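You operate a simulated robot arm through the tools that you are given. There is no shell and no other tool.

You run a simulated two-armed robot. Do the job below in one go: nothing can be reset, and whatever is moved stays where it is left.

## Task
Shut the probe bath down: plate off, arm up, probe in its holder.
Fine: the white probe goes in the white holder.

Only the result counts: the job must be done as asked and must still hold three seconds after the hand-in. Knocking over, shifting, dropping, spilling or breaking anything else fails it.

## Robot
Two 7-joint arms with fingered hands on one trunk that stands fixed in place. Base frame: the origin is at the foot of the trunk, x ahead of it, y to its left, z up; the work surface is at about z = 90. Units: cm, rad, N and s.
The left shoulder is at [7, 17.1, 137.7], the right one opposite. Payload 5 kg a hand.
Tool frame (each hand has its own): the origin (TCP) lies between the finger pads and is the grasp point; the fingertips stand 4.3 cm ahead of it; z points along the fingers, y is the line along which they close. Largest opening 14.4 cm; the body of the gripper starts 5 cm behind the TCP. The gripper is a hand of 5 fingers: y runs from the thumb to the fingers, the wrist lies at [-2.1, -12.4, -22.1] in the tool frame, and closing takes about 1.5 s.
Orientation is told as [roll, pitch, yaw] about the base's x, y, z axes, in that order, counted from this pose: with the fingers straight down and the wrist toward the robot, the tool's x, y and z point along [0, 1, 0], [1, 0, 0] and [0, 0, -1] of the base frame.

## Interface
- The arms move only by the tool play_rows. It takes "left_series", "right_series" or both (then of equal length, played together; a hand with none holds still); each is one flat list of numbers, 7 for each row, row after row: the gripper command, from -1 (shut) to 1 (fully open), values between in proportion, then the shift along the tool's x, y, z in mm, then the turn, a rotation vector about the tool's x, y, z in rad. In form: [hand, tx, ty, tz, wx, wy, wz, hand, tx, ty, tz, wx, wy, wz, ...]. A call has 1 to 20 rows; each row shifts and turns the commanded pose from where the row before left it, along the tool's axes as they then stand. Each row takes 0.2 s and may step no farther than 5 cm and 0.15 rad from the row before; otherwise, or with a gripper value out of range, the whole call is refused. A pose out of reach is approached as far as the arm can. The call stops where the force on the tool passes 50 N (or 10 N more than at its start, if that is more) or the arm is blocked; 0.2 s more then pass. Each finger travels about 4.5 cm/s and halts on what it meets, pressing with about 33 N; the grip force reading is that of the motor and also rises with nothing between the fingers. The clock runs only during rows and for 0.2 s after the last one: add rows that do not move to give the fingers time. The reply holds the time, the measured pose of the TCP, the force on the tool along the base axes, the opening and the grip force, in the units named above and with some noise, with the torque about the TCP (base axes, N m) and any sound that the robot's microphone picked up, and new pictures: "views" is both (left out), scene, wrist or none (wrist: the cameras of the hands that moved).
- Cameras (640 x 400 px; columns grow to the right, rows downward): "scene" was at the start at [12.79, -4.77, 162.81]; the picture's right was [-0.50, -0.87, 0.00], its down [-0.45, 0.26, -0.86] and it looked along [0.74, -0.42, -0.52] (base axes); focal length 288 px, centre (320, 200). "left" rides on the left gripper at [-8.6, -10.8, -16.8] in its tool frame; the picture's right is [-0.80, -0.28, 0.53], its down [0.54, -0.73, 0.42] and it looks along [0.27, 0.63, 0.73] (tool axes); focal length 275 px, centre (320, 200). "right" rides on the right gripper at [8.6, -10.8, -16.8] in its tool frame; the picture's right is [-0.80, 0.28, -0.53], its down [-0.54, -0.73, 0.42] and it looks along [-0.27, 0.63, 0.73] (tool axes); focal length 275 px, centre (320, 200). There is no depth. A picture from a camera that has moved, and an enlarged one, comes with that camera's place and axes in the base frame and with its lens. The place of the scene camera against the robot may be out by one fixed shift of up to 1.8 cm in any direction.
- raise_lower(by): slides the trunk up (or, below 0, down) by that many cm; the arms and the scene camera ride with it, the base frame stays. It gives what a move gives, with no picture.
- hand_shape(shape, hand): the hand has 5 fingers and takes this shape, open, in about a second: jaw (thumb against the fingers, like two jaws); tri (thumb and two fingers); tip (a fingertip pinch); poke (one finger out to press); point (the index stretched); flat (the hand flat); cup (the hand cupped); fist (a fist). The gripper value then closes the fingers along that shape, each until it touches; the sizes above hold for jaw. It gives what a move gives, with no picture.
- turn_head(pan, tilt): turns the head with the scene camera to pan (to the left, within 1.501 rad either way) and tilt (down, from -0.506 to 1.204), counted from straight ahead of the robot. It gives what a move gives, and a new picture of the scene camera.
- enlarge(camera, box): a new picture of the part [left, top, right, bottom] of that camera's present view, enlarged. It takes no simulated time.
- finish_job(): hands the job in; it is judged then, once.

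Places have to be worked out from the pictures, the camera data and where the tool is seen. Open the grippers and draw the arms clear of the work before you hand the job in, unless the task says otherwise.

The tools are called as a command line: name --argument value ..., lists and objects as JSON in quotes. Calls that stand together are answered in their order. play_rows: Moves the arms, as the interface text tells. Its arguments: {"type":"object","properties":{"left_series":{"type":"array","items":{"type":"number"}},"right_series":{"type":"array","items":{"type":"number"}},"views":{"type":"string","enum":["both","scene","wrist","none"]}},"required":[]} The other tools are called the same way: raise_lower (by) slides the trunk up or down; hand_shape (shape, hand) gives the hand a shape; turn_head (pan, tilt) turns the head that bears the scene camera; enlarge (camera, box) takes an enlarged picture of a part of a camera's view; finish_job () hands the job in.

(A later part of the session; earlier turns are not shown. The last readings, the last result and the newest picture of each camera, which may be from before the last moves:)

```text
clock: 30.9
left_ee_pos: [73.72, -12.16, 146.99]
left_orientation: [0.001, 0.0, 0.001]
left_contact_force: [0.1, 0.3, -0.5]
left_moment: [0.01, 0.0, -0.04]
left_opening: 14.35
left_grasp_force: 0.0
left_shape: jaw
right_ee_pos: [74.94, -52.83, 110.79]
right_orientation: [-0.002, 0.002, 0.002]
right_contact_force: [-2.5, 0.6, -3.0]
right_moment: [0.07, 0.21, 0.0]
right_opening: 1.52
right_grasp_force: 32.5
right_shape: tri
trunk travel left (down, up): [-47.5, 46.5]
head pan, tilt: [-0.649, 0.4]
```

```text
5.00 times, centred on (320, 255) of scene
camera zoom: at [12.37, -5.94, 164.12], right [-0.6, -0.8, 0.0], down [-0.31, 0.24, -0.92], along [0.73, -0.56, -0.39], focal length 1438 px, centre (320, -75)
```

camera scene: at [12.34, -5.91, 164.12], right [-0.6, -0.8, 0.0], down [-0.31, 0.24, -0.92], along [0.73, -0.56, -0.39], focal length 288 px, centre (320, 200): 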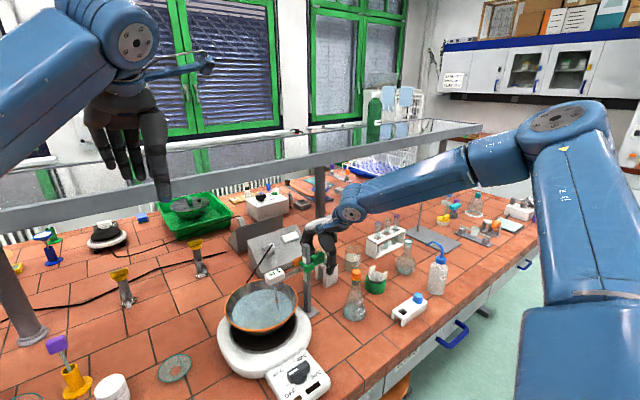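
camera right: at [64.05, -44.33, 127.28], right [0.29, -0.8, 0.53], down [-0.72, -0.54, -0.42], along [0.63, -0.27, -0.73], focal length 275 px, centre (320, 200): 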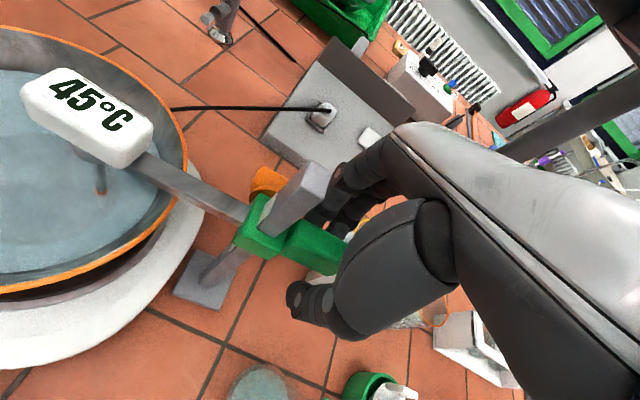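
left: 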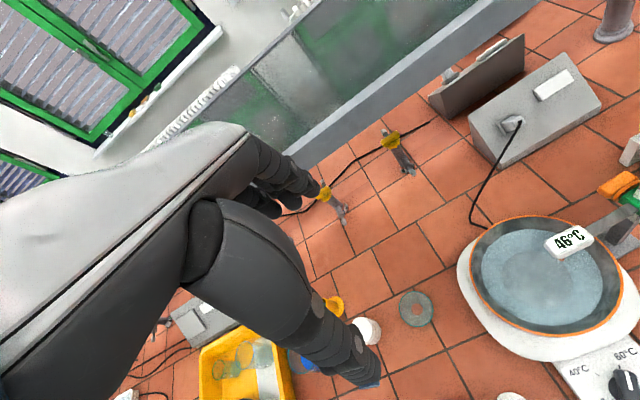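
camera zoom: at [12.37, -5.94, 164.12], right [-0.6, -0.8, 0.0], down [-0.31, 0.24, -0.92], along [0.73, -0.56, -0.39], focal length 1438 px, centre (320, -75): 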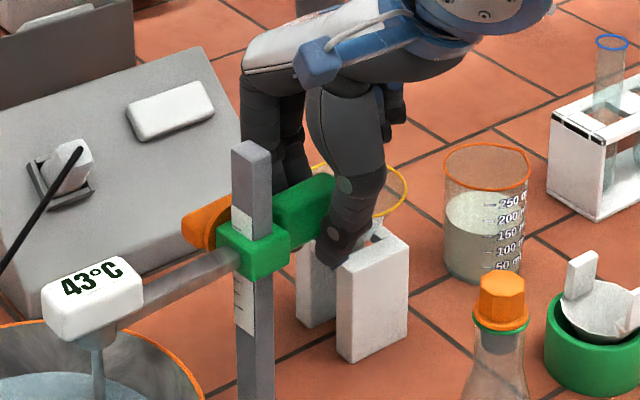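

The arm rises with only about 3 N, so the clamp slides by friction; the probe head moved up too. I keep lifting in small steps and watch the force.

play_rows --right_series '[-0.9, 0, 0, -4, 0, 0, 0, -0.9, 0, 0, -4, 0, 0, 0, -0.9, 0, 0, -4, 0, 0, 0, -0.9, 0, 0, 0, 0, 0, 0]' --views "both"

enlarge --camera "scene" --box '[270, 205, 360, 295]'

enlarge --camera "right" --box '[180, 130, 370, 320]'

```text
clock: 31.9
left_ee_pos: [73.68, -12.15, 147.14]
left_orientation: [0.0, -0.001, 0.001]
left_contact_force: [0.5, -0.5, -0.2]
left_moment: [0.0, 0.02, 0.03]
left_opening: 14.37
left_grasp_force: 0.1
left_shape: jaw
right_ee_pos: [74.85, -52.88, 112.01]
right_orientation: [0.0, 0.002, 0.003]
right_contact_force: [-1.7, 0.9, -3.8]
right_moment: [0.07, 0.15, -0.03]
right_opening: 1.53
right_grasp_force: 32.7
right_shape: tri
trunk travel left (down, up): [-47.5, 46.5]
head pan, tilt: [-0.649, 0.4]
camera scene: at [12.36, -5.93, 164.12], right [-0.6, -0.8, 0.0], down [-0.31, 0.24, -0.92], along [0.73, -0.56, -0.39], focal length 288 px, centre (320, 200)
camera right: at [63.86, -44.36, 128.78], right [0.29, -0.8, 0.53], down [-0.72, -0.54, -0.42], along [0.63, -0.27, -0.73], focal length 275 px, centre (320, 200)
```

scene: 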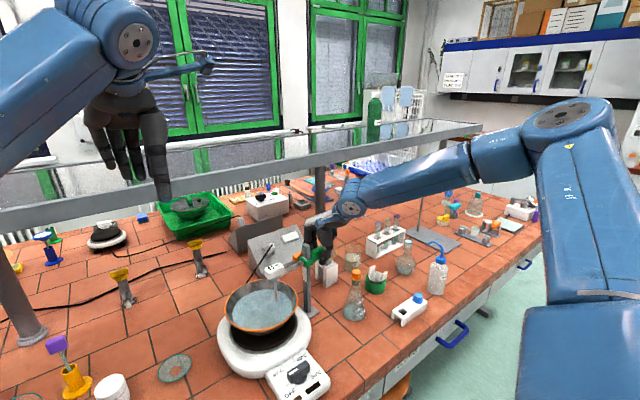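
right: 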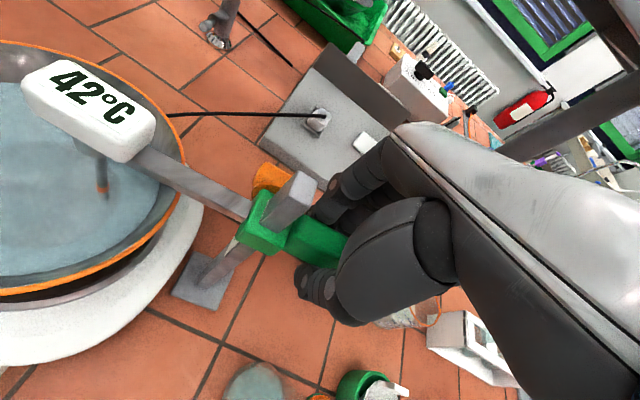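

```text
4.44 times, centred on (315, 250) of scene
camera zoom: at [12.36, -5.93, 164.12], right [-0.6, -0.8, 0.0], down [-0.31, 0.24, -0.92], along [0.73, -0.56, -0.39], focal length 1278 px, centre (342, -22)
```

zoom: 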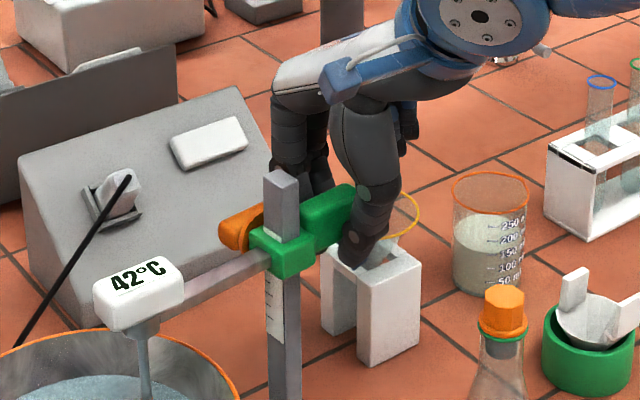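

```text
2.11 times, centred on (275, 225) of right
camera zoom: at [63.86, -44.36, 128.78], right [0.29, -0.8, 0.53], down [-0.72, -0.54, -0.42], along [0.63, -0.27, -0.73], focal length 580 px, centre (415, 147)
```

zoom: 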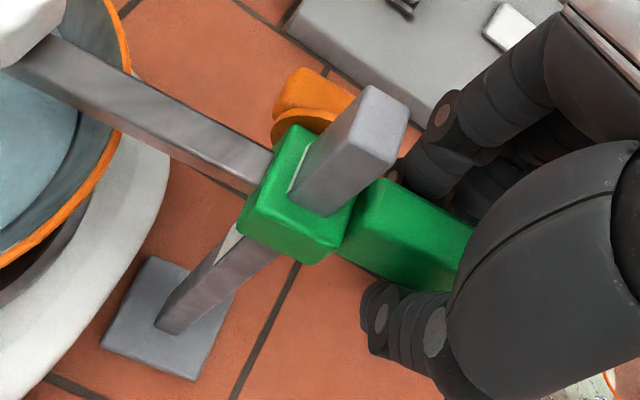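

The arm moves freely and the base has stayed put. I continue up another 1.5 cm.

play_rows --right_series '[-0.9, 0, 0, -4, 0, 0, 0, -0.9, 0, 0, -4, 0, 0, 0, -0.9, 0, 0, -4, 0, 0, 0, -0.9, 0, 0, -3, 0, 0, 0, -0.9, 0, 0, 0, 0, 0, 0]' --views "none"

enlarge --camera "scene" --box '[270, 205, 360, 295]'

```text
clock: 33.1
left_ee_pos: [73.86, -12.26, 146.93]
left_orientation: [0.003, 0.002, 0.001]
left_contact_force: [-0.5, 0.0, -0.1]
left_moment: [0.01, -0.02, -0.03]
left_opening: 14.38
left_grasp_force: 0.1
left_shape: jaw
right_ee_pos: [74.85, -52.96, 113.35]
right_orientation: [0.001, 0.005, 0.002]
right_contact_force: [-3.9, 2.1, -15.8]
right_moment: [0.1, 0.25, 0.02]
right_opening: 1.51
right_grasp_force: 32.9
right_shape: tri
trunk travel left (down, up): [-47.5, 46.5]
head pan, tilt: [-0.649, 0.4]
```

```text
4.44 times, centred on (315, 250) of scene
camera zoom: at [12.5, -6.01, 164.08], right [-0.6, -0.8, 0.0], down [-0.31, 0.24, -0.92], along [0.73, -0.56, -0.39], focal length 1278 px, centre (342, -22)
```

zoom: 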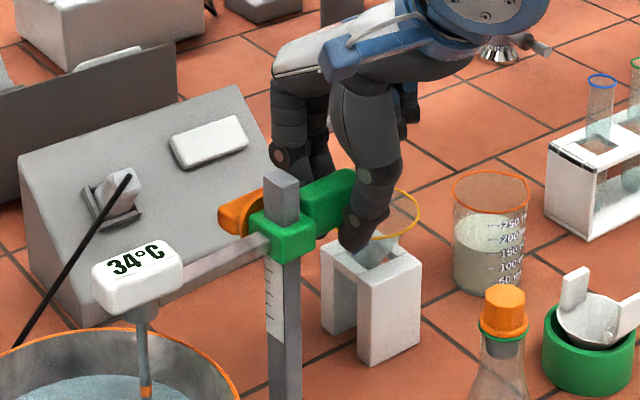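

The pull jumped to about 16 N at TCP z ≈ 113.35, so the slide is at its upper stop, with the probe tip out of the water (34 °C). I ease off 2 mm to unload the stand and check it.

play_rows --right_series '[-0.9, 0, 0, 1.5, 0, 0, 0, -0.9, 0, 0, 0, 0, 0, 0]' --views "both"

enlarge --camera "right" --box '[180, 130, 370, 320]'

enlarge --camera "scene" --box '[250, 205, 370, 325]'

enlarge --camera "left" --box '[520, 130, 640, 270]'

```text
clock: 33.8
left_ee_pos: [73.75, -12.31, 146.97]
left_orientation: [0.001, 0.003, 0.001]
left_contact_force: [-0.6, 0.5, -0.3]
left_moment: [-0.05, 0.01, 0.03]
left_opening: 14.35
left_grasp_force: 0.1
left_shape: jaw
right_ee_pos: [74.96, -52.94, 113.4]
right_orientation: [0.0, 0.004, 0.002]
right_contact_force: [-4.5, 2.6, -14.1]
right_moment: [0.09, 0.27, -0.01]
right_opening: 1.51
right_grasp_force: 33.1
right_shape: tri
trunk travel left (down, up): [-47.5, 46.5]
head pan, tilt: [-0.649, 0.4]
camera scene: at [12.44, -6.01, 164.1], right [-0.6, -0.8, 0.0], down [-0.31, 0.24, -0.92], along [0.73, -0.56, -0.39], focal length 288 px, centre (320, 200)
camera right: at [63.89, -44.37, 130.06], right [0.29, -0.8, 0.53], down [-0.73, -0.54, -0.42], along [0.63, -0.27, -0.73], focal length 275 px, centre (320, 200)
```

scene: 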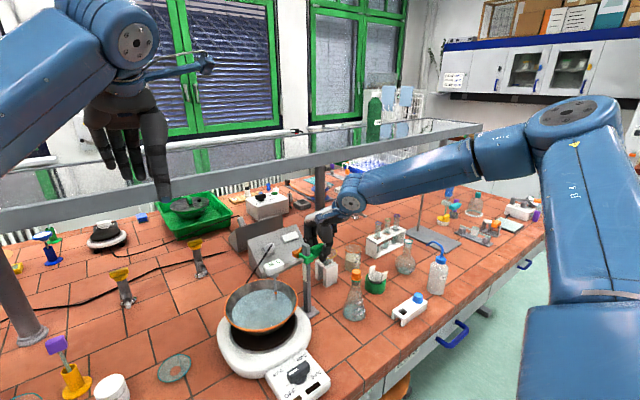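
right: 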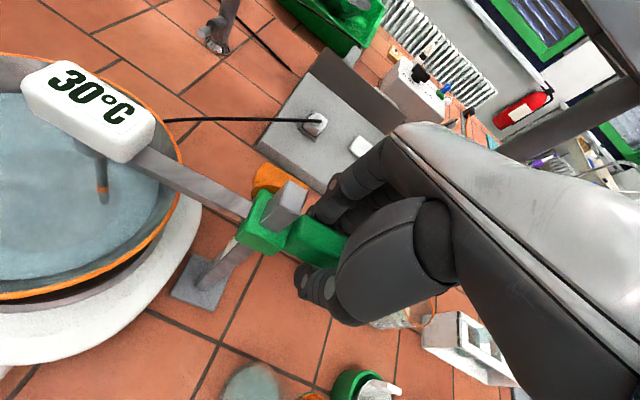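

```text
2.11 times, centred on (275, 225) of right
camera zoom: at [63.89, -44.37, 130.06], right [0.29, -0.8, 0.53], down [-0.73, -0.54, -0.42], along [0.63, -0.27, -0.73], focal length 580 px, centre (415, 147)
```

zoom: 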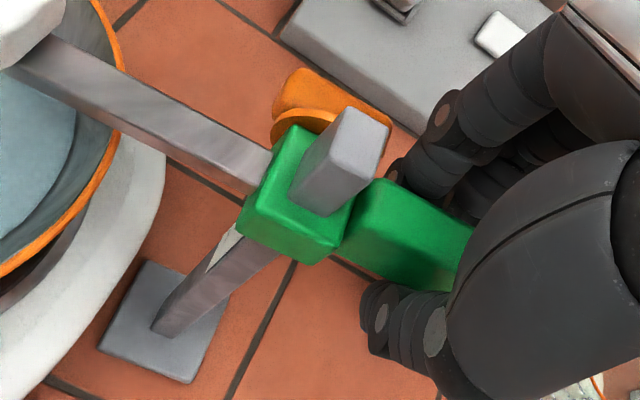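

```text
3.33 times, centred on (310, 265) of scene
camera zoom: at [12.44, -6.01, 164.1], right [-0.6, -0.8, 0.0], down [-0.31, 0.24, -0.92], along [0.73, -0.56, -0.39], focal length 959 px, centre (353, -17)
```

zoom: 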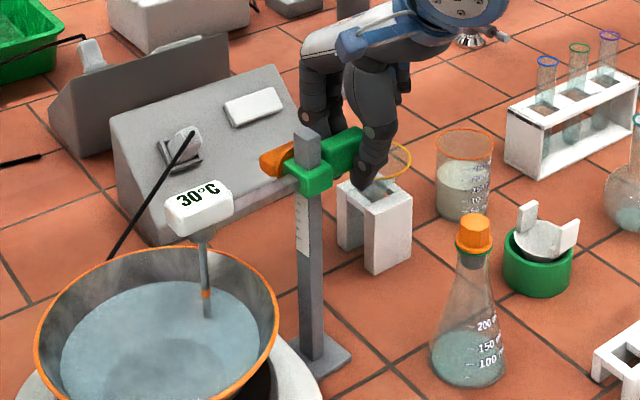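

```text
2.86 times, centred on (580, 200) of left
camera zoom: at [62.97, -20.9, 163.7], right [-0.29, -0.8, -0.53], down [-0.73, 0.54, -0.42], along [0.63, 0.27, -0.73], focal length 786 px, centre (-423, 200)
```

zoom: 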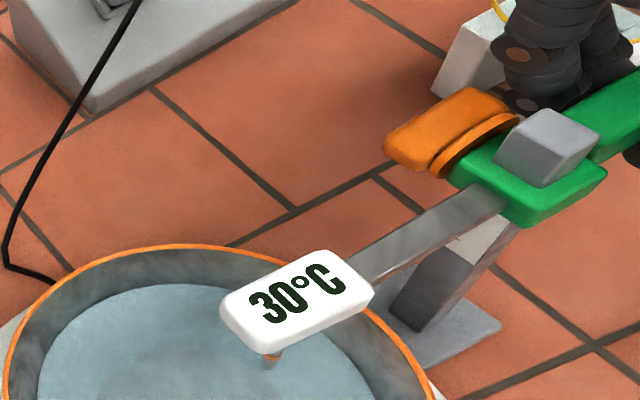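

The carriage now sits at the top of its scale with the probe reading dropping to 30 °C (tip out of the water). I ease down a few more millimetres to take the pull off the stop.

play_rows --right_series '[-0.9, 0, -1, 2, 0, 0, 0, -0.9, 0, 0, 0, 0, 0, 0, -0.9, 0, 0, 0, 0, 0, 0]' --views "none"

enlarge --camera "scene" --box '[250, 205, 370, 325]'

```text
clock: 34.5
left_ee_pos: [73.76, -12.15, 147.04]
left_orientation: [0.0, 0.002, 0.0]
left_contact_force: [0.3, -0.1, 0.0]
left_moment: [0.03, 0.04, -0.02]
left_opening: 14.35
left_grasp_force: 0.1
left_shape: jaw
right_ee_pos: [74.9, -52.85, 113.23]
right_orientation: [0.002, -0.001, 0.001]
right_contact_force: [0.0, -0.6, -5.1]
right_moment: [0.09, 0.14, 0.0]
right_opening: 1.51
right_grasp_force: 32.9
right_shape: tri
trunk travel left (down, up): [-47.5, 46.5]
head pan, tilt: [-0.649, 0.4]
```

```text
3.33 times, centred on (310, 265) of scene
camera zoom: at [12.42, -5.97, 164.12], right [-0.6, -0.8, 0.0], down [-0.31, 0.24, -0.92], along [0.73, -0.56, -0.39], focal length 959 px, centre (353, -17)
```

zoom: 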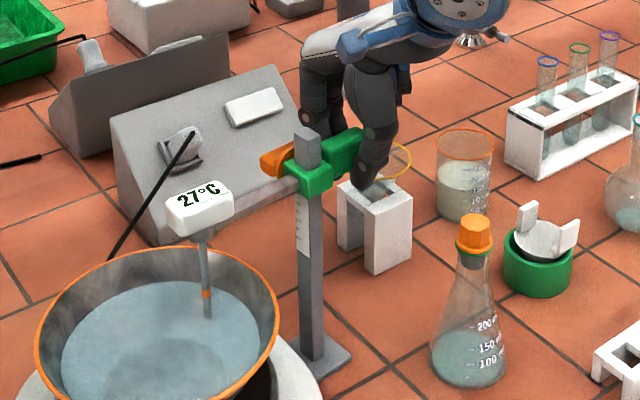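

I'm still carrying about 5 N. To learn whether the carriage holds itself by friction, I lower by 3 mm and read the force sign.

play_rows --right_series '[-0.9, 0, 0, 1.5, 0, 0, 0, -0.9, 0, 0, 0, 0, 0, 0, -0.9, 0, 0, 0, 0, 0, 0]' --views "none"

play_rows --right_series '[-0.9, 0, 0, 1.5, 0, 0, 0, -0.9, 0, 0, 0, 0, 0, 0, -0.9, 0, 0, 0, 0, 0, 0]' --views "none"

play_rows --right_series '[-0.9, 0, 0, 1.5, 0, 0, 0, -0.9, 0, 0, 0, 0, 0, 0, -0.9, 0, 0, 0, 0, 0, 0]' --views "none"

```text
clock: 35.4
left_ee_pos: [73.7, -12.15, 146.98]
left_orientation: [0.001, -0.002, 0.001]
left_contact_force: [0.4, -0.2, -0.1]
left_moment: [0.03, -0.02, -0.02]
left_opening: 14.37
left_grasp_force: 0.0
left_shape: jaw
right_ee_pos: [74.72, -52.77, 113.05]
right_orientation: [0.0, 0.002, 0.002]
right_contact_force: [-1.6, -0.5, -2.1]
right_moment: [0.03, 0.13, -0.01]
right_opening: 1.55
right_grasp_force: 32.9
right_shape: tri
trunk travel left (down, up): [-47.5, 46.5]
head pan, tilt: [-0.649, 0.4]
```

```text
clock: 36.1
left_ee_pos: [73.68, -12.29, 147.25]
left_orientation: [0.001, -0.001, -0.001]
left_contact_force: [-0.5, -0.3, -1.1]
left_moment: [0.03, 0.01, -0.01]
left_opening: 14.36
left_grasp_force: 0.0
left_shape: jaw
right_ee_pos: [74.47, -52.78, 112.88]
right_orientation: [0.0, 0.002, 0.001]
right_contact_force: [-4.8, 1.1, -4.2]
right_moment: [0.05, 0.19, -0.01]
right_opening: 1.54
right_grasp_force: 33.3
right_shape: tri
trunk travel left (down, up): [-47.5, 46.5]
head pan, tilt: [-0.649, 0.4]
```

```text
clock: 37.0
left_ee_pos: [73.74, -12.28, 147.1]
left_orientation: [0.0, 0.0, -0.001]
left_contact_force: [-0.2, 0.3, -0.7]
left_moment: [0.0, -0.05, 0.0]
left_opening: 14.41
left_grasp_force: 0.0
left_shape: jaw
right_ee_pos: [74.58, -52.84, 112.8]
right_orientation: [0.0, 0.002, 0.003]
right_contact_force: [-5.6, 0.1, -2.6]
right_moment: [0.05, 0.18, -0.06]
right_opening: 1.53
right_grasp_force: 33.1
right_shape: tri
trunk travel left (down, up): [-47.5, 46.5]
head pan, tilt: [-0.649, 0.4]
```

The reading stays around −3 N while lowering, so the arm's weight may be resting on my hand. I check pictures to see whether the carriage followed the hand down.

enlarge --camera "scene" --box '[250, 205, 370, 325]'

enlarge --camera "right" --box '[180, 130, 370, 320]'

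enlarge --camera "left" --box '[570, 140, 640, 220]'

```text
3.33 times, centred on (310, 265) of scene
camera zoom: at [12.3, -5.94, 164.12], right [-0.6, -0.8, 0.0], down [-0.31, 0.24, -0.92], along [0.73, -0.56, -0.39], focal length 959 px, centre (353, -17)
```

zoom: 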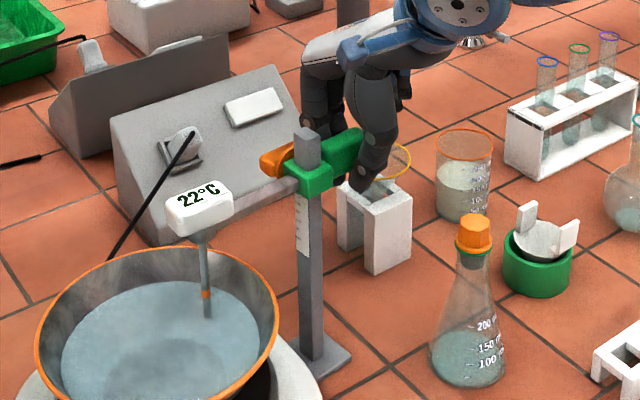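

```text
2.11 times, centred on (275, 225) of right
camera zoom: at [63.67, -44.33, 129.49], right [0.29, -0.8, 0.53], down [-0.72, -0.54, -0.42], along [0.63, -0.27, -0.73], focal length 580 px, centre (415, 147)
```

zoom: 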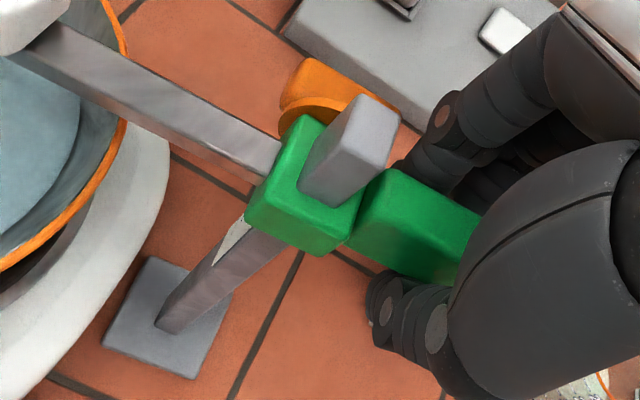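

```text
5.00 times, centred on (605, 180) of left
camera zoom: at [62.84, -20.82, 163.77], right [-0.28, -0.8, -0.53], down [-0.73, 0.54, -0.42], along [0.63, 0.27, -0.73], focal length 1376 px, centre (-1105, 300)
```

zoom: 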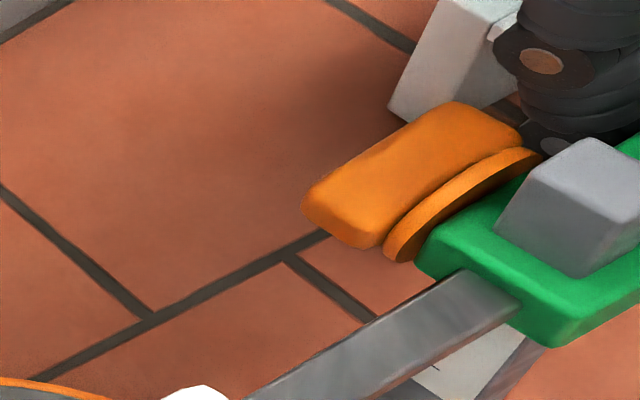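

The probe head and carriage did not follow the hand down (same pixels as before), so the slide holds itself and my fingers just slipped along the handle. I open the fingers gradually and check that the arm stays up.

play_rows --right_series '[-0.78, 0, 0, 0, 0, 0, 0, -0.7, 0, 0, 0, 0, 0, 0, -0.6, 0, 0, 0, 0, 0, 0, -0.5, 0, 0, 0, 0, 0, 0, -0.5, 0, 0, 0, 0, 0, 0]' --views "scene"

enlarge --camera "scene" --box '[250, 205, 370, 325]'

enlarge --camera "right" --box '[180, 130, 370, 320]'

```text
clock: 38.1
left_ee_pos: [73.73, -12.02, 147.02]
left_orientation: [0.0, -0.002, 0.001]
left_contact_force: [-1.0, 0.0, -1.1]
left_moment: [-0.02, 0.02, 0.01]
left_opening: 14.35
left_grasp_force: 0.0
left_shape: jaw
right_ee_pos: [74.68, -52.82, 112.82]
right_orientation: [0.0, 0.002, 0.002]
right_contact_force: [0.2, 0.2, -0.5]
right_moment: [-0.01, -0.04, 0.01]
right_opening: 3.57
right_grasp_force: 0.0
right_shape: tri
trunk travel left (down, up): [-47.5, 46.5]
head pan, tilt: [-0.649, 0.4]
camera scene: at [12.37, -5.91, 164.12], right [-0.6, -0.8, 0.0], down [-0.31, 0.24, -0.92], along [0.73, -0.56, -0.39], focal length 288 px, centre (320, 200)
```

scene: 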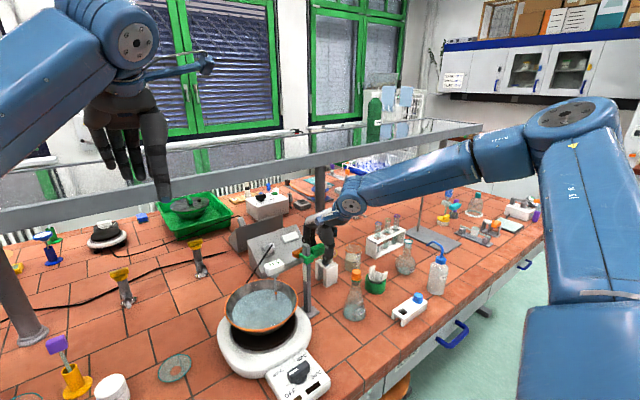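

```text
3.33 times, centred on (310, 265) of scene
camera zoom: at [12.37, -5.91, 164.12], right [-0.6, -0.8, 0.0], down [-0.31, 0.24, -0.92], along [0.73, -0.56, -0.39], focal length 959 px, centre (353, -17)
```

zoom: 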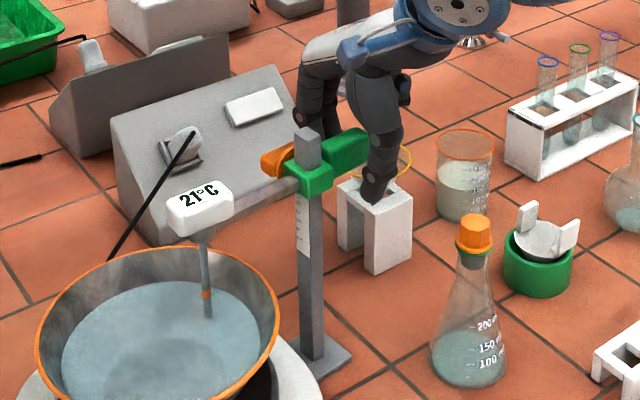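

```text
2.11 times, centred on (275, 225) of right
camera zoom: at [63.73, -44.31, 129.5], right [0.29, -0.8, 0.53], down [-0.72, -0.54, -0.42], along [0.63, -0.27, -0.73], focal length 580 px, centre (415, 147)
```

zoom: 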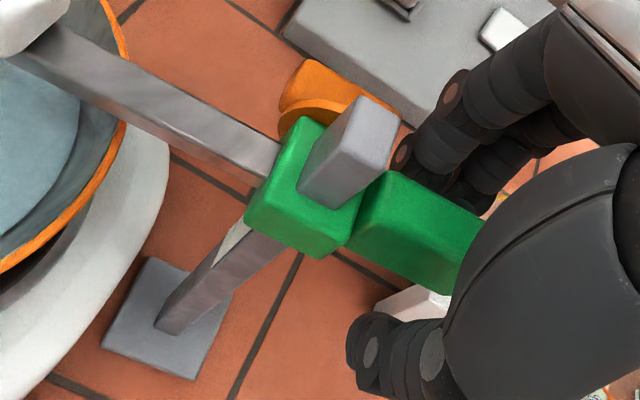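

The arm stayed up with the hand open (force ≈ 0). I compare the same zoom as at the stop to see whether it sagged.

enlarge --camera "scene" --box '[270, 205, 360, 295]'

enlarge --camera "left" --box '[520, 130, 640, 270]'

```text
4.44 times, centred on (315, 250) of scene
camera zoom: at [12.37, -5.91, 164.12], right [-0.6, -0.8, 0.0], down [-0.31, 0.24, -0.92], along [0.73, -0.56, -0.39], focal length 1278 px, centre (342, -22)
```

zoom: 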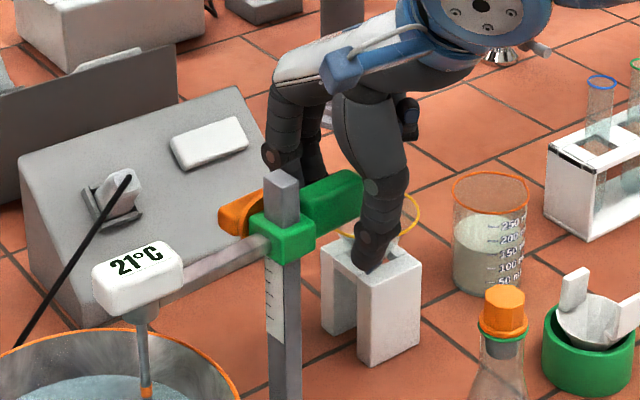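

```text
2.86 times, centred on (580, 200) of left
camera zoom: at [62.91, -20.79, 163.75], right [-0.28, -0.8, -0.53], down [-0.73, 0.54, -0.42], along [0.63, 0.27, -0.73], focal length 786 px, centre (-423, 200)
```

zoom: 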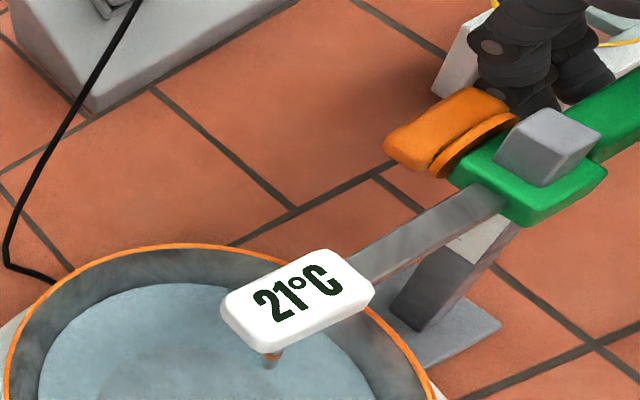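

The carriage has not sagged at all (same pixels as at the stop), so the arm is up and holding. I open the hand, rise straight up off the handle and move over the probe head.

play_rows --right_series '[-0.2, 0, 0, 0, 0, 0, 0, 0.1, 0, 0, 0, 0, 0, 0, 0.1, 0, 0, 0, 0, 0, 0, 0.1, 0, 0, -15, 0, 0, 0, 0.1, 0, 0, -30, 0, 0, 0, 0.1, 0, 0, -40, 0, 0, 0, 0.1, 0, 0, -45, 0, 0, 0, 0.1, 0, 0, -45, 0, 0, 0, 0.1, 45, 0, 0, 0, 0, 0, 0.1, 45, 0, 0, 0, 0, 0, 0.1, 45, -5, 0, 0, 0, 0, 0.1, 40, -5, 0, 0, 0, 0, 0.1, 0, 0, 0, 0, 0, 0]' --views "both"

enlarge --camera "right" --box '[180, 130, 370, 320]'

enlarge --camera "scene" --box '[230, 205, 350, 325]'

```text
clock: 41.0
left_ee_pos: [73.73, -12.39, 146.99]
left_orientation: [0.002, 0.001, 0.001]
left_contact_force: [0.2, -0.2, -0.9]
left_moment: [0.03, 0.03, -0.01]
left_opening: 14.38
left_grasp_force: 0.0
left_shape: jaw
right_ee_pos: [73.65, -35.47, 130.31]
right_orientation: [0.0, 0.001, 0.001]
right_contact_force: [0.1, -0.3, -0.5]
right_moment: [0.04, -0.01, -0.02]
right_opening: 7.9
right_grasp_force: 0.0
right_shape: tri
trunk travel left (down, up): [-47.5, 46.5]
head pan, tilt: [-0.649, 0.4]
camera scene: at [12.39, -5.98, 164.11], right [-0.6, -0.8, 0.0], down [-0.31, 0.24, -0.92], along [0.73, -0.56, -0.39], focal length 288 px, centre (320, 200)
camera right: at [62.75, -26.92, 146.98], right [0.29, -0.8, 0.53], down [-0.73, -0.54, -0.42], along [0.63, -0.27, -0.73], focal length 275 px, centre (320, 200)
```

scene: 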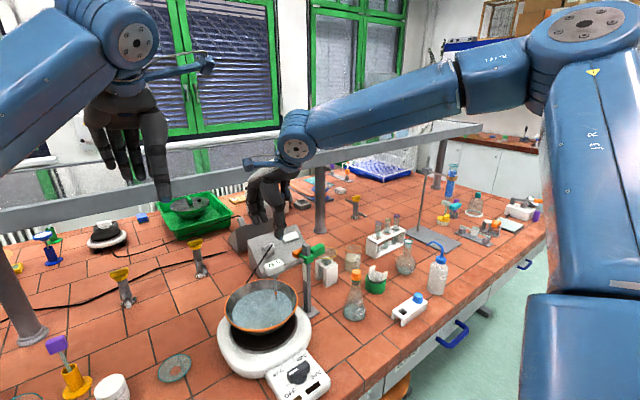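
right: 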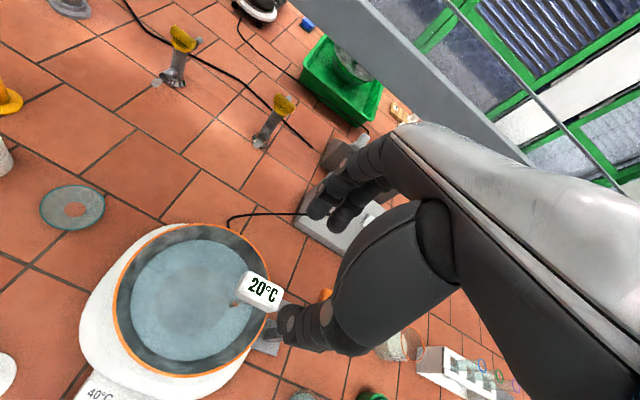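

```text
2.11 times, centred on (275, 225) of right
camera zoom: at [62.75, -26.92, 146.98], right [0.29, -0.8, 0.53], down [-0.73, -0.54, -0.42], along [0.63, -0.27, -0.73], focal length 580 px, centre (415, 147)
```

zoom: 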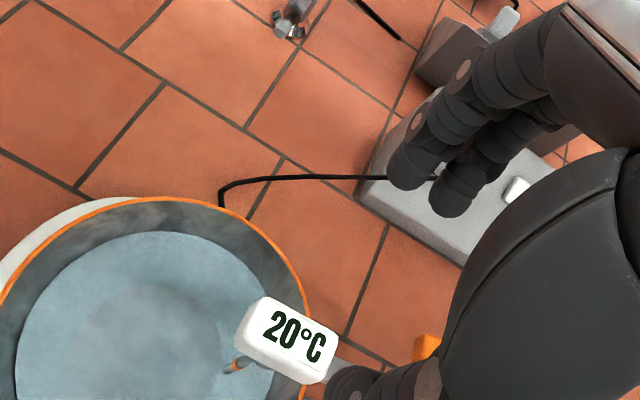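

```text
3.33 times, centred on (290, 265) of scene
camera zoom: at [12.39, -5.98, 164.11], right [-0.6, -0.8, 0.0], down [-0.31, 0.24, -0.92], along [0.73, -0.56, -0.39], focal length 959 px, centre (420, -17)
```

zoom: 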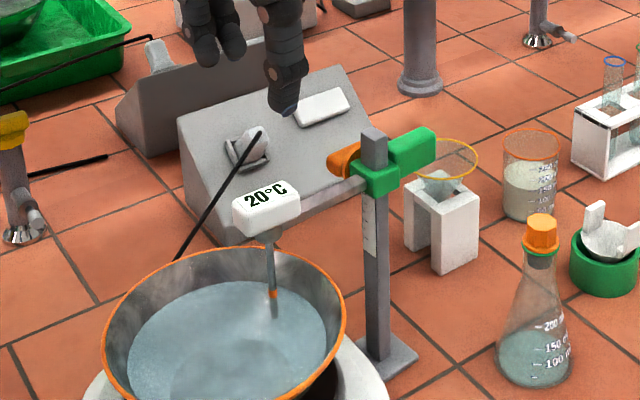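

The head top centre is at about (73.7, −36.1), z ≈ 114.4. I descend so the fingertips straddle the head sides (TCP z ≈ 116), staying half open.

play_rows --right_series '[-0.1, 4, 1, 35, 0, 0, 0, -0.1, 0, 0, 35, 0, 0, 0, -0.1, 0, 0, 30, 0, 0, 0, -0.1, 0, 0, 20, 0, 0, 0, -0.1, 0, 0, 15, 0, 0, 0, -0.1, 0, 0, 8, 0, 0, 0, -0.1, 0, 0, 0, 0, 0, 0]' --views "both"

enlarge --camera "right" --box '[210, 160, 380, 330]'

enlarge --camera "scene" --box '[230, 205, 350, 325]'

enlarge --camera "left" --box '[480, 130, 640, 300]'

```text
clock: 42.5
left_ee_pos: [73.75, -12.08, 147.0]
left_orientation: [0.001, 0.001, 0.0]
left_contact_force: [-0.5, -0.7, 0.1]
left_moment: [0.02, 0.03, -0.02]
left_opening: 14.36
left_grasp_force: 0.1
left_shape: jaw
right_ee_pos: [73.73, -34.92, 115.92]
right_orientation: [0.002, 0.001, 0.003]
right_contact_force: [-0.4, 0.0, 0.1]
right_moment: [-0.01, -0.02, -0.02]
right_opening: 6.53
right_grasp_force: 0.2
right_shape: tri
trunk travel left (down, up): [-47.5, 46.5]
head pan, tilt: [-0.649, 0.4]
camera scene: at [12.34, -5.88, 164.12], right [-0.6, -0.8, 0.0], down [-0.31, 0.24, -0.92], along [0.73, -0.56, -0.39], focal length 288 px, centre (320, 200)
camera right: at [62.81, -26.34, 132.75], right [0.29, -0.8, 0.53], down [-0.72, -0.54, -0.42], along [0.63, -0.27, -0.73], focal length 275 px, centre (320, 200)
```

scene: 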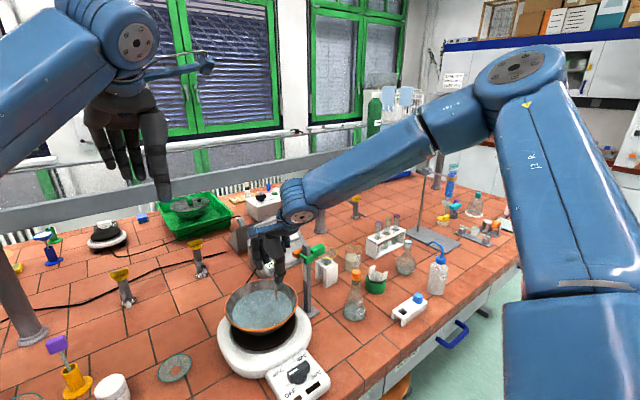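
right: 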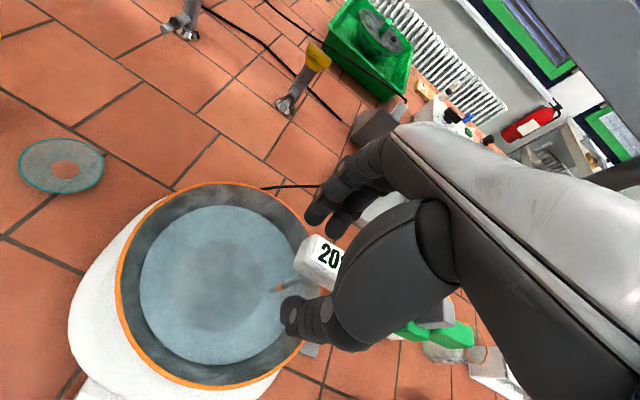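

```text
2.35 times, centred on (295, 245) of right
camera zoom: at [62.81, -26.34, 132.75], right [0.29, -0.8, 0.53], down [-0.72, -0.54, -0.42], along [0.63, -0.27, -0.73], focal length 648 px, centre (379, 94)
```

zoom: 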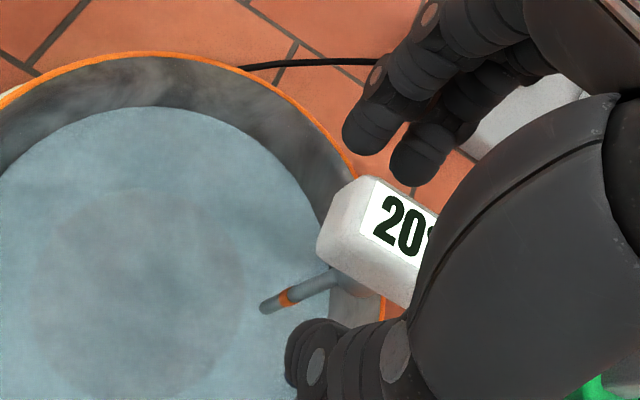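

```text
3.33 times, centred on (290, 265) of scene
camera zoom: at [12.34, -5.88, 164.12], right [-0.6, -0.8, 0.0], down [-0.31, 0.24, -0.92], along [0.73, -0.56, -0.39], focal length 959 px, centre (420, -17)
```

zoom: 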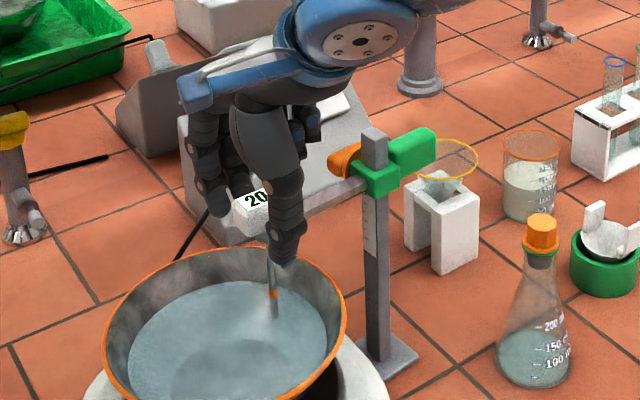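

```text
2.35 times, centred on (560, 215) of left
camera zoom: at [62.87, -20.76, 163.77], right [-0.28, -0.8, -0.53], down [-0.73, 0.54, -0.42], along [0.63, 0.27, -0.73], focal length 648 px, centre (-245, 165)
```

zoom: 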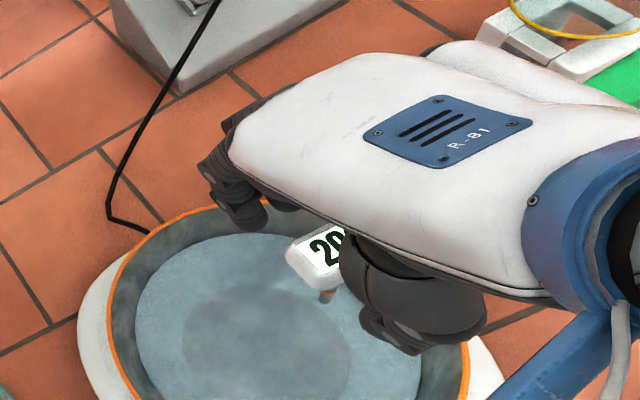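

The fingertips straddle the head with index and middle both over it. I shift 5 mm toward the head's centre and close gradually, watching the side force.

play_rows --right_series '[-0.3, -5, 0, 0, 0, 0, 0, -0.45, 0, 0, 0, 0, 0, 0, -0.52, 0, 0, 0, 0, 0, 0, -0.52, 0, 0, 0, 0, 0, 0]' --views "none"

enlarge --camera "right" --box '[210, 160, 380, 330]'

enlarge --camera "scene" --box '[230, 225, 320, 315]'

```text
clock: 43.5
left_ee_pos: [73.72, -12.11, 147.03]
left_orientation: [0.001, 0.0, 0.0]
left_contact_force: [-0.8, -0.3, 0.0]
left_moment: [0.0, 0.0, 0.03]
left_opening: 14.38
left_grasp_force: 0.1
left_shape: jaw
right_ee_pos: [73.74, -35.44, 116.03]
right_orientation: [-0.001, 0.002, 0.001]
right_contact_force: [0.1, -0.1, 0.0]
right_moment: [0.0, 0.01, -0.01]
right_opening: 3.47
right_grasp_force: 0.0
right_shape: tri
trunk travel left (down, up): [-47.5, 46.5]
head pan, tilt: [-0.649, 0.4]
```

```text
2.35 times, centred on (295, 245) of right
camera zoom: at [62.8, -26.91, 132.71], right [0.29, -0.8, 0.53], down [-0.72, -0.54, -0.42], along [0.63, -0.27, -0.73], focal length 648 px, centre (379, 94)
```

zoom: 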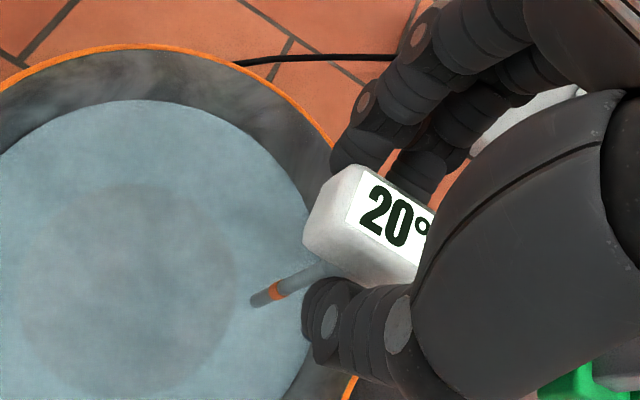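

```text
4.44 times, centred on (275, 270) of scene
camera zoom: at [12.35, -5.94, 164.12], right [-0.6, -0.8, 0.0], down [-0.31, 0.24, -0.92], along [0.73, -0.56, -0.39], focal length 1278 px, centre (520, -111)
```

zoom: 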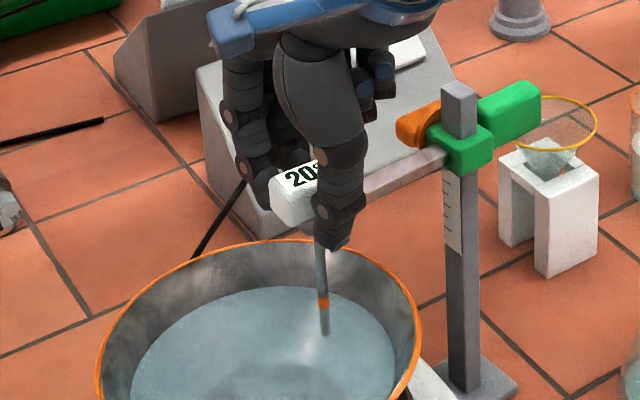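

Near contact at 3.47 cm. I continue in small steps.

play_rows --right_series '[-0.55, 0, 0, 0, 0, 0, 0, -0.58, 0, 0, 0, 0, 0, 0, -0.58, 0, 0, 0, 0, 0, 0]' --views "none"

play_rows --right_series '[-0.6, 0, 0, 0, 0, 0, 0, -0.62, 0, 0, 0, 0, 0, 0, -0.62, 0, 0, 0, 0, 0, 0]' --views "none"

enlarge --camera "right" --box '[210, 160, 380, 330]'

```text
clock: 44.4
left_ee_pos: [73.63, -12.25, 147.01]
left_orientation: [-0.001, 0.002, 0.001]
left_contact_force: [-0.6, 0.0, -0.3]
left_moment: [0.0, 0.0, 0.0]
left_opening: 14.38
left_grasp_force: 0.0
left_shape: jaw
right_ee_pos: [73.78, -35.45, 116.05]
right_orientation: [-0.001, 0.0, 0.003]
right_contact_force: [-0.1, -0.7, -0.1]
right_moment: [0.02, 0.01, 0.02]
right_opening: 3.06
right_grasp_force: 0.1
right_shape: tri
trunk travel left (down, up): [-47.5, 46.5]
head pan, tilt: [-0.649, 0.4]
```

```text
clock: 45.1
left_ee_pos: [73.69, -12.11, 147.09]
left_orientation: [0.0, 0.0, 0.001]
left_contact_force: [-0.4, 0.0, -0.2]
left_moment: [0.02, -0.01, 0.0]
left_opening: 14.39
left_grasp_force: 0.1
left_shape: jaw
right_ee_pos: [73.78, -35.38, 115.95]
right_orientation: [0.0, 0.001, 0.001]
right_contact_force: [-0.8, 0.9, -0.5]
right_moment: [0.02, 0.01, -0.05]
right_opening: 2.82
right_grasp_force: 0.1
right_shape: tri
trunk travel left (down, up): [-47.5, 46.5]
head pan, tilt: [-0.649, 0.4]
```

```text
2.35 times, centred on (295, 245) of right
camera zoom: at [62.79, -26.88, 132.72], right [0.29, -0.8, 0.53], down [-0.72, -0.54, -0.42], along [0.63, -0.27, -0.73], focal length 648 px, centre (379, 94)
```

zoom: 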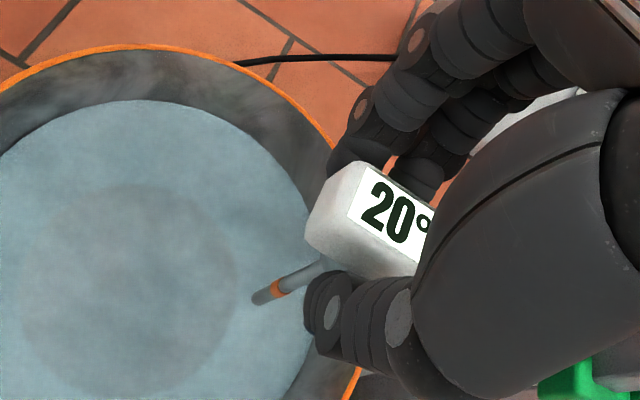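

No net side force yet at 2.82 cm; I continue closing.

play_rows --right_series '[-0.64, 0, 0, 0, 0, 0, 0, -0.66, 0, 0, 0, 0, 0, 0, -0.66, 0, 0, 0, 0, 0, 0]' --views "none"

play_rows --right_series '[-0.68, 0, 0, 0, 0, 0, 0, -0.7, 0, 0, 0, 0, 0, 0, -0.7, 0, 0, 0, 0, 0, 0]' --views "none"

enlarge --camera "right" --box '[210, 160, 380, 330]'

enlarge --camera "scene" --box '[230, 225, 320, 315]'

```text
clock: 46.0
left_ee_pos: [73.61, -12.34, 147.14]
left_orientation: [0.0, -0.001, -0.001]
left_contact_force: [0.2, -0.3, 0.1]
left_moment: [-0.01, 0.01, -0.02]
left_opening: 14.38
left_grasp_force: 0.0
left_shape: jaw
right_ee_pos: [73.75, -35.45, 115.97]
right_orientation: [0.0, 0.001, 0.001]
right_contact_force: [-0.7, -0.2, -1.5]
right_moment: [-0.01, 0.05, 0.01]
right_opening: 2.43
right_grasp_force: 32.9
right_shape: tri
trunk travel left (down, up): [-47.5, 46.5]
head pan, tilt: [-0.649, 0.4]
```

```text
clock: 46.8
left_ee_pos: [73.7, -12.06, 147.14]
left_orientation: [0.0, 0.0, 0.001]
left_contact_force: [-0.9, 0.6, -0.8]
left_moment: [0.04, 0.03, 0.01]
left_opening: 14.35
left_grasp_force: 0.1
left_shape: jaw
right_ee_pos: [73.75, -35.45, 115.96]
right_orientation: [0.0, 0.002, 0.003]
right_contact_force: [-2.0, 0.3, -0.4]
right_moment: [0.02, 0.1, 0.02]
right_opening: 2.39
right_grasp_force: 32.8
right_shape: tri
trunk travel left (down, up): [-47.5, 46.5]
head pan, tilt: [-0.649, 0.4]
```

```text
2.35 times, centred on (295, 245) of right
camera zoom: at [62.79, -26.89, 132.71], right [0.29, -0.8, 0.53], down [-0.72, -0.54, -0.42], along [0.63, -0.27, -0.73], focal length 648 px, centre (379, 94)
```

zoom: 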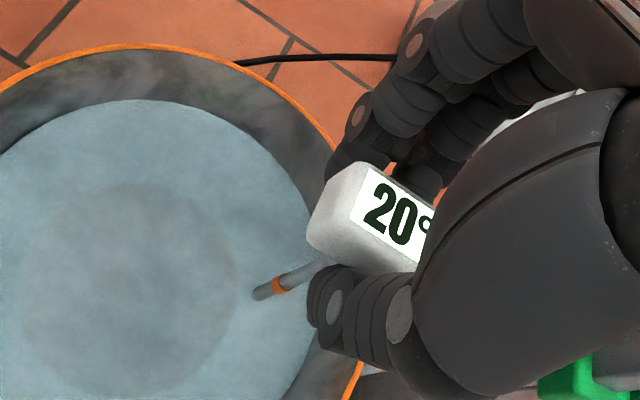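

```text
4.44 times, centred on (275, 270) of scene
camera zoom: at [12.34, -5.92, 164.12], right [-0.6, -0.8, 0.0], down [-0.31, 0.24, -0.92], along [0.73, -0.56, -0.39], focal length 1278 px, centre (520, -111)
```

zoom: 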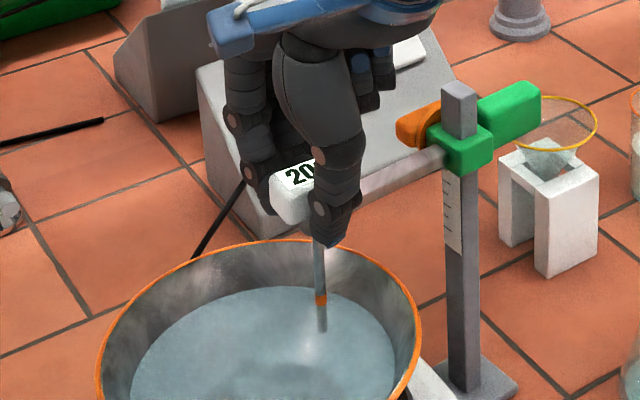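

The probe head is gripped (≈33 N) with only 2 N side force. I hold firmly and lift 6 mm to feel whether the probe comes free of its collar.

play_rows --right_series '[-0.8, 0, 0, 0, 0, 0, 0, -0.85, 0, 0, -3, 0, 0, 0, -0.85, 0, 0, -3, 0, 0, 0, -0.85, 0, 0, 0, 0, 0, 0]' --views "none"

enlarge --camera "right" --box '[210, 160, 380, 330]'

enlarge --camera "scene" --box '[230, 225, 320, 315]'

```text
clock: 47.8
left_ee_pos: [73.6, -12.21, 146.99]
left_orientation: [0.002, 0.001, 0.0]
left_contact_force: [0.3, -0.1, 1.0]
left_moment: [0.01, 0.0, 0.01]
left_opening: 14.36
left_grasp_force: 0.1
left_shape: jaw
right_ee_pos: [73.77, -35.42, 116.68]
right_orientation: [0.0, 0.001, 0.003]
right_contact_force: [-1.8, -0.7, -0.2]
right_moment: [-0.01, 0.09, -0.03]
right_opening: 2.38
right_grasp_force: 32.9
right_shape: tri
trunk travel left (down, up): [-47.5, 46.5]
head pan, tilt: [-0.649, 0.4]
```

```text
2.35 times, centred on (295, 245) of right
camera zoom: at [62.78, -26.9, 133.27], right [0.29, -0.8, 0.53], down [-0.72, -0.54, -0.42], along [0.63, -0.27, -0.73], focal length 648 px, centre (379, 94)
```

zoom: 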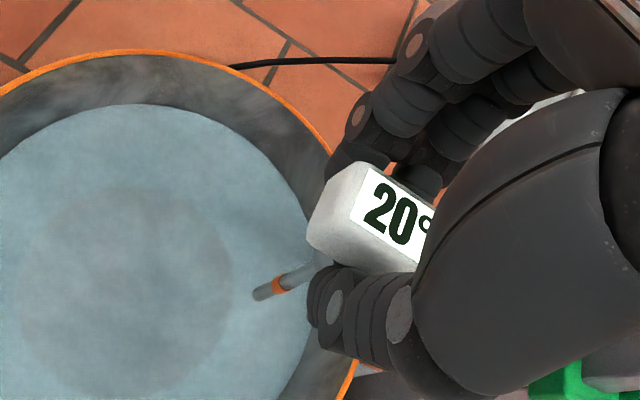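

```text
4.44 times, centred on (275, 270) of scene
camera zoom: at [12.35, -5.92, 164.12], right [-0.6, -0.8, 0.0], down [-0.31, 0.24, -0.92], along [0.73, -0.56, -0.39], focal length 1278 px, centre (520, -111)
```

zoom: 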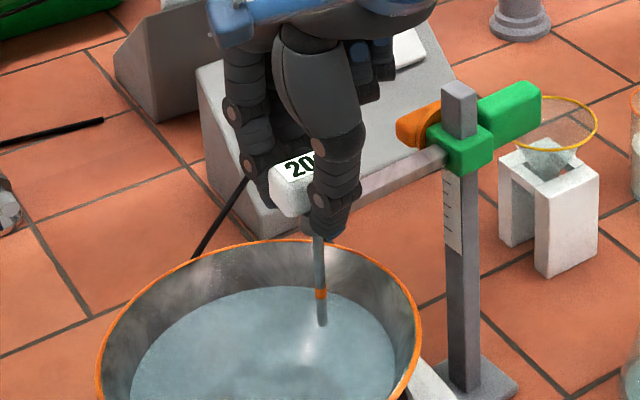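

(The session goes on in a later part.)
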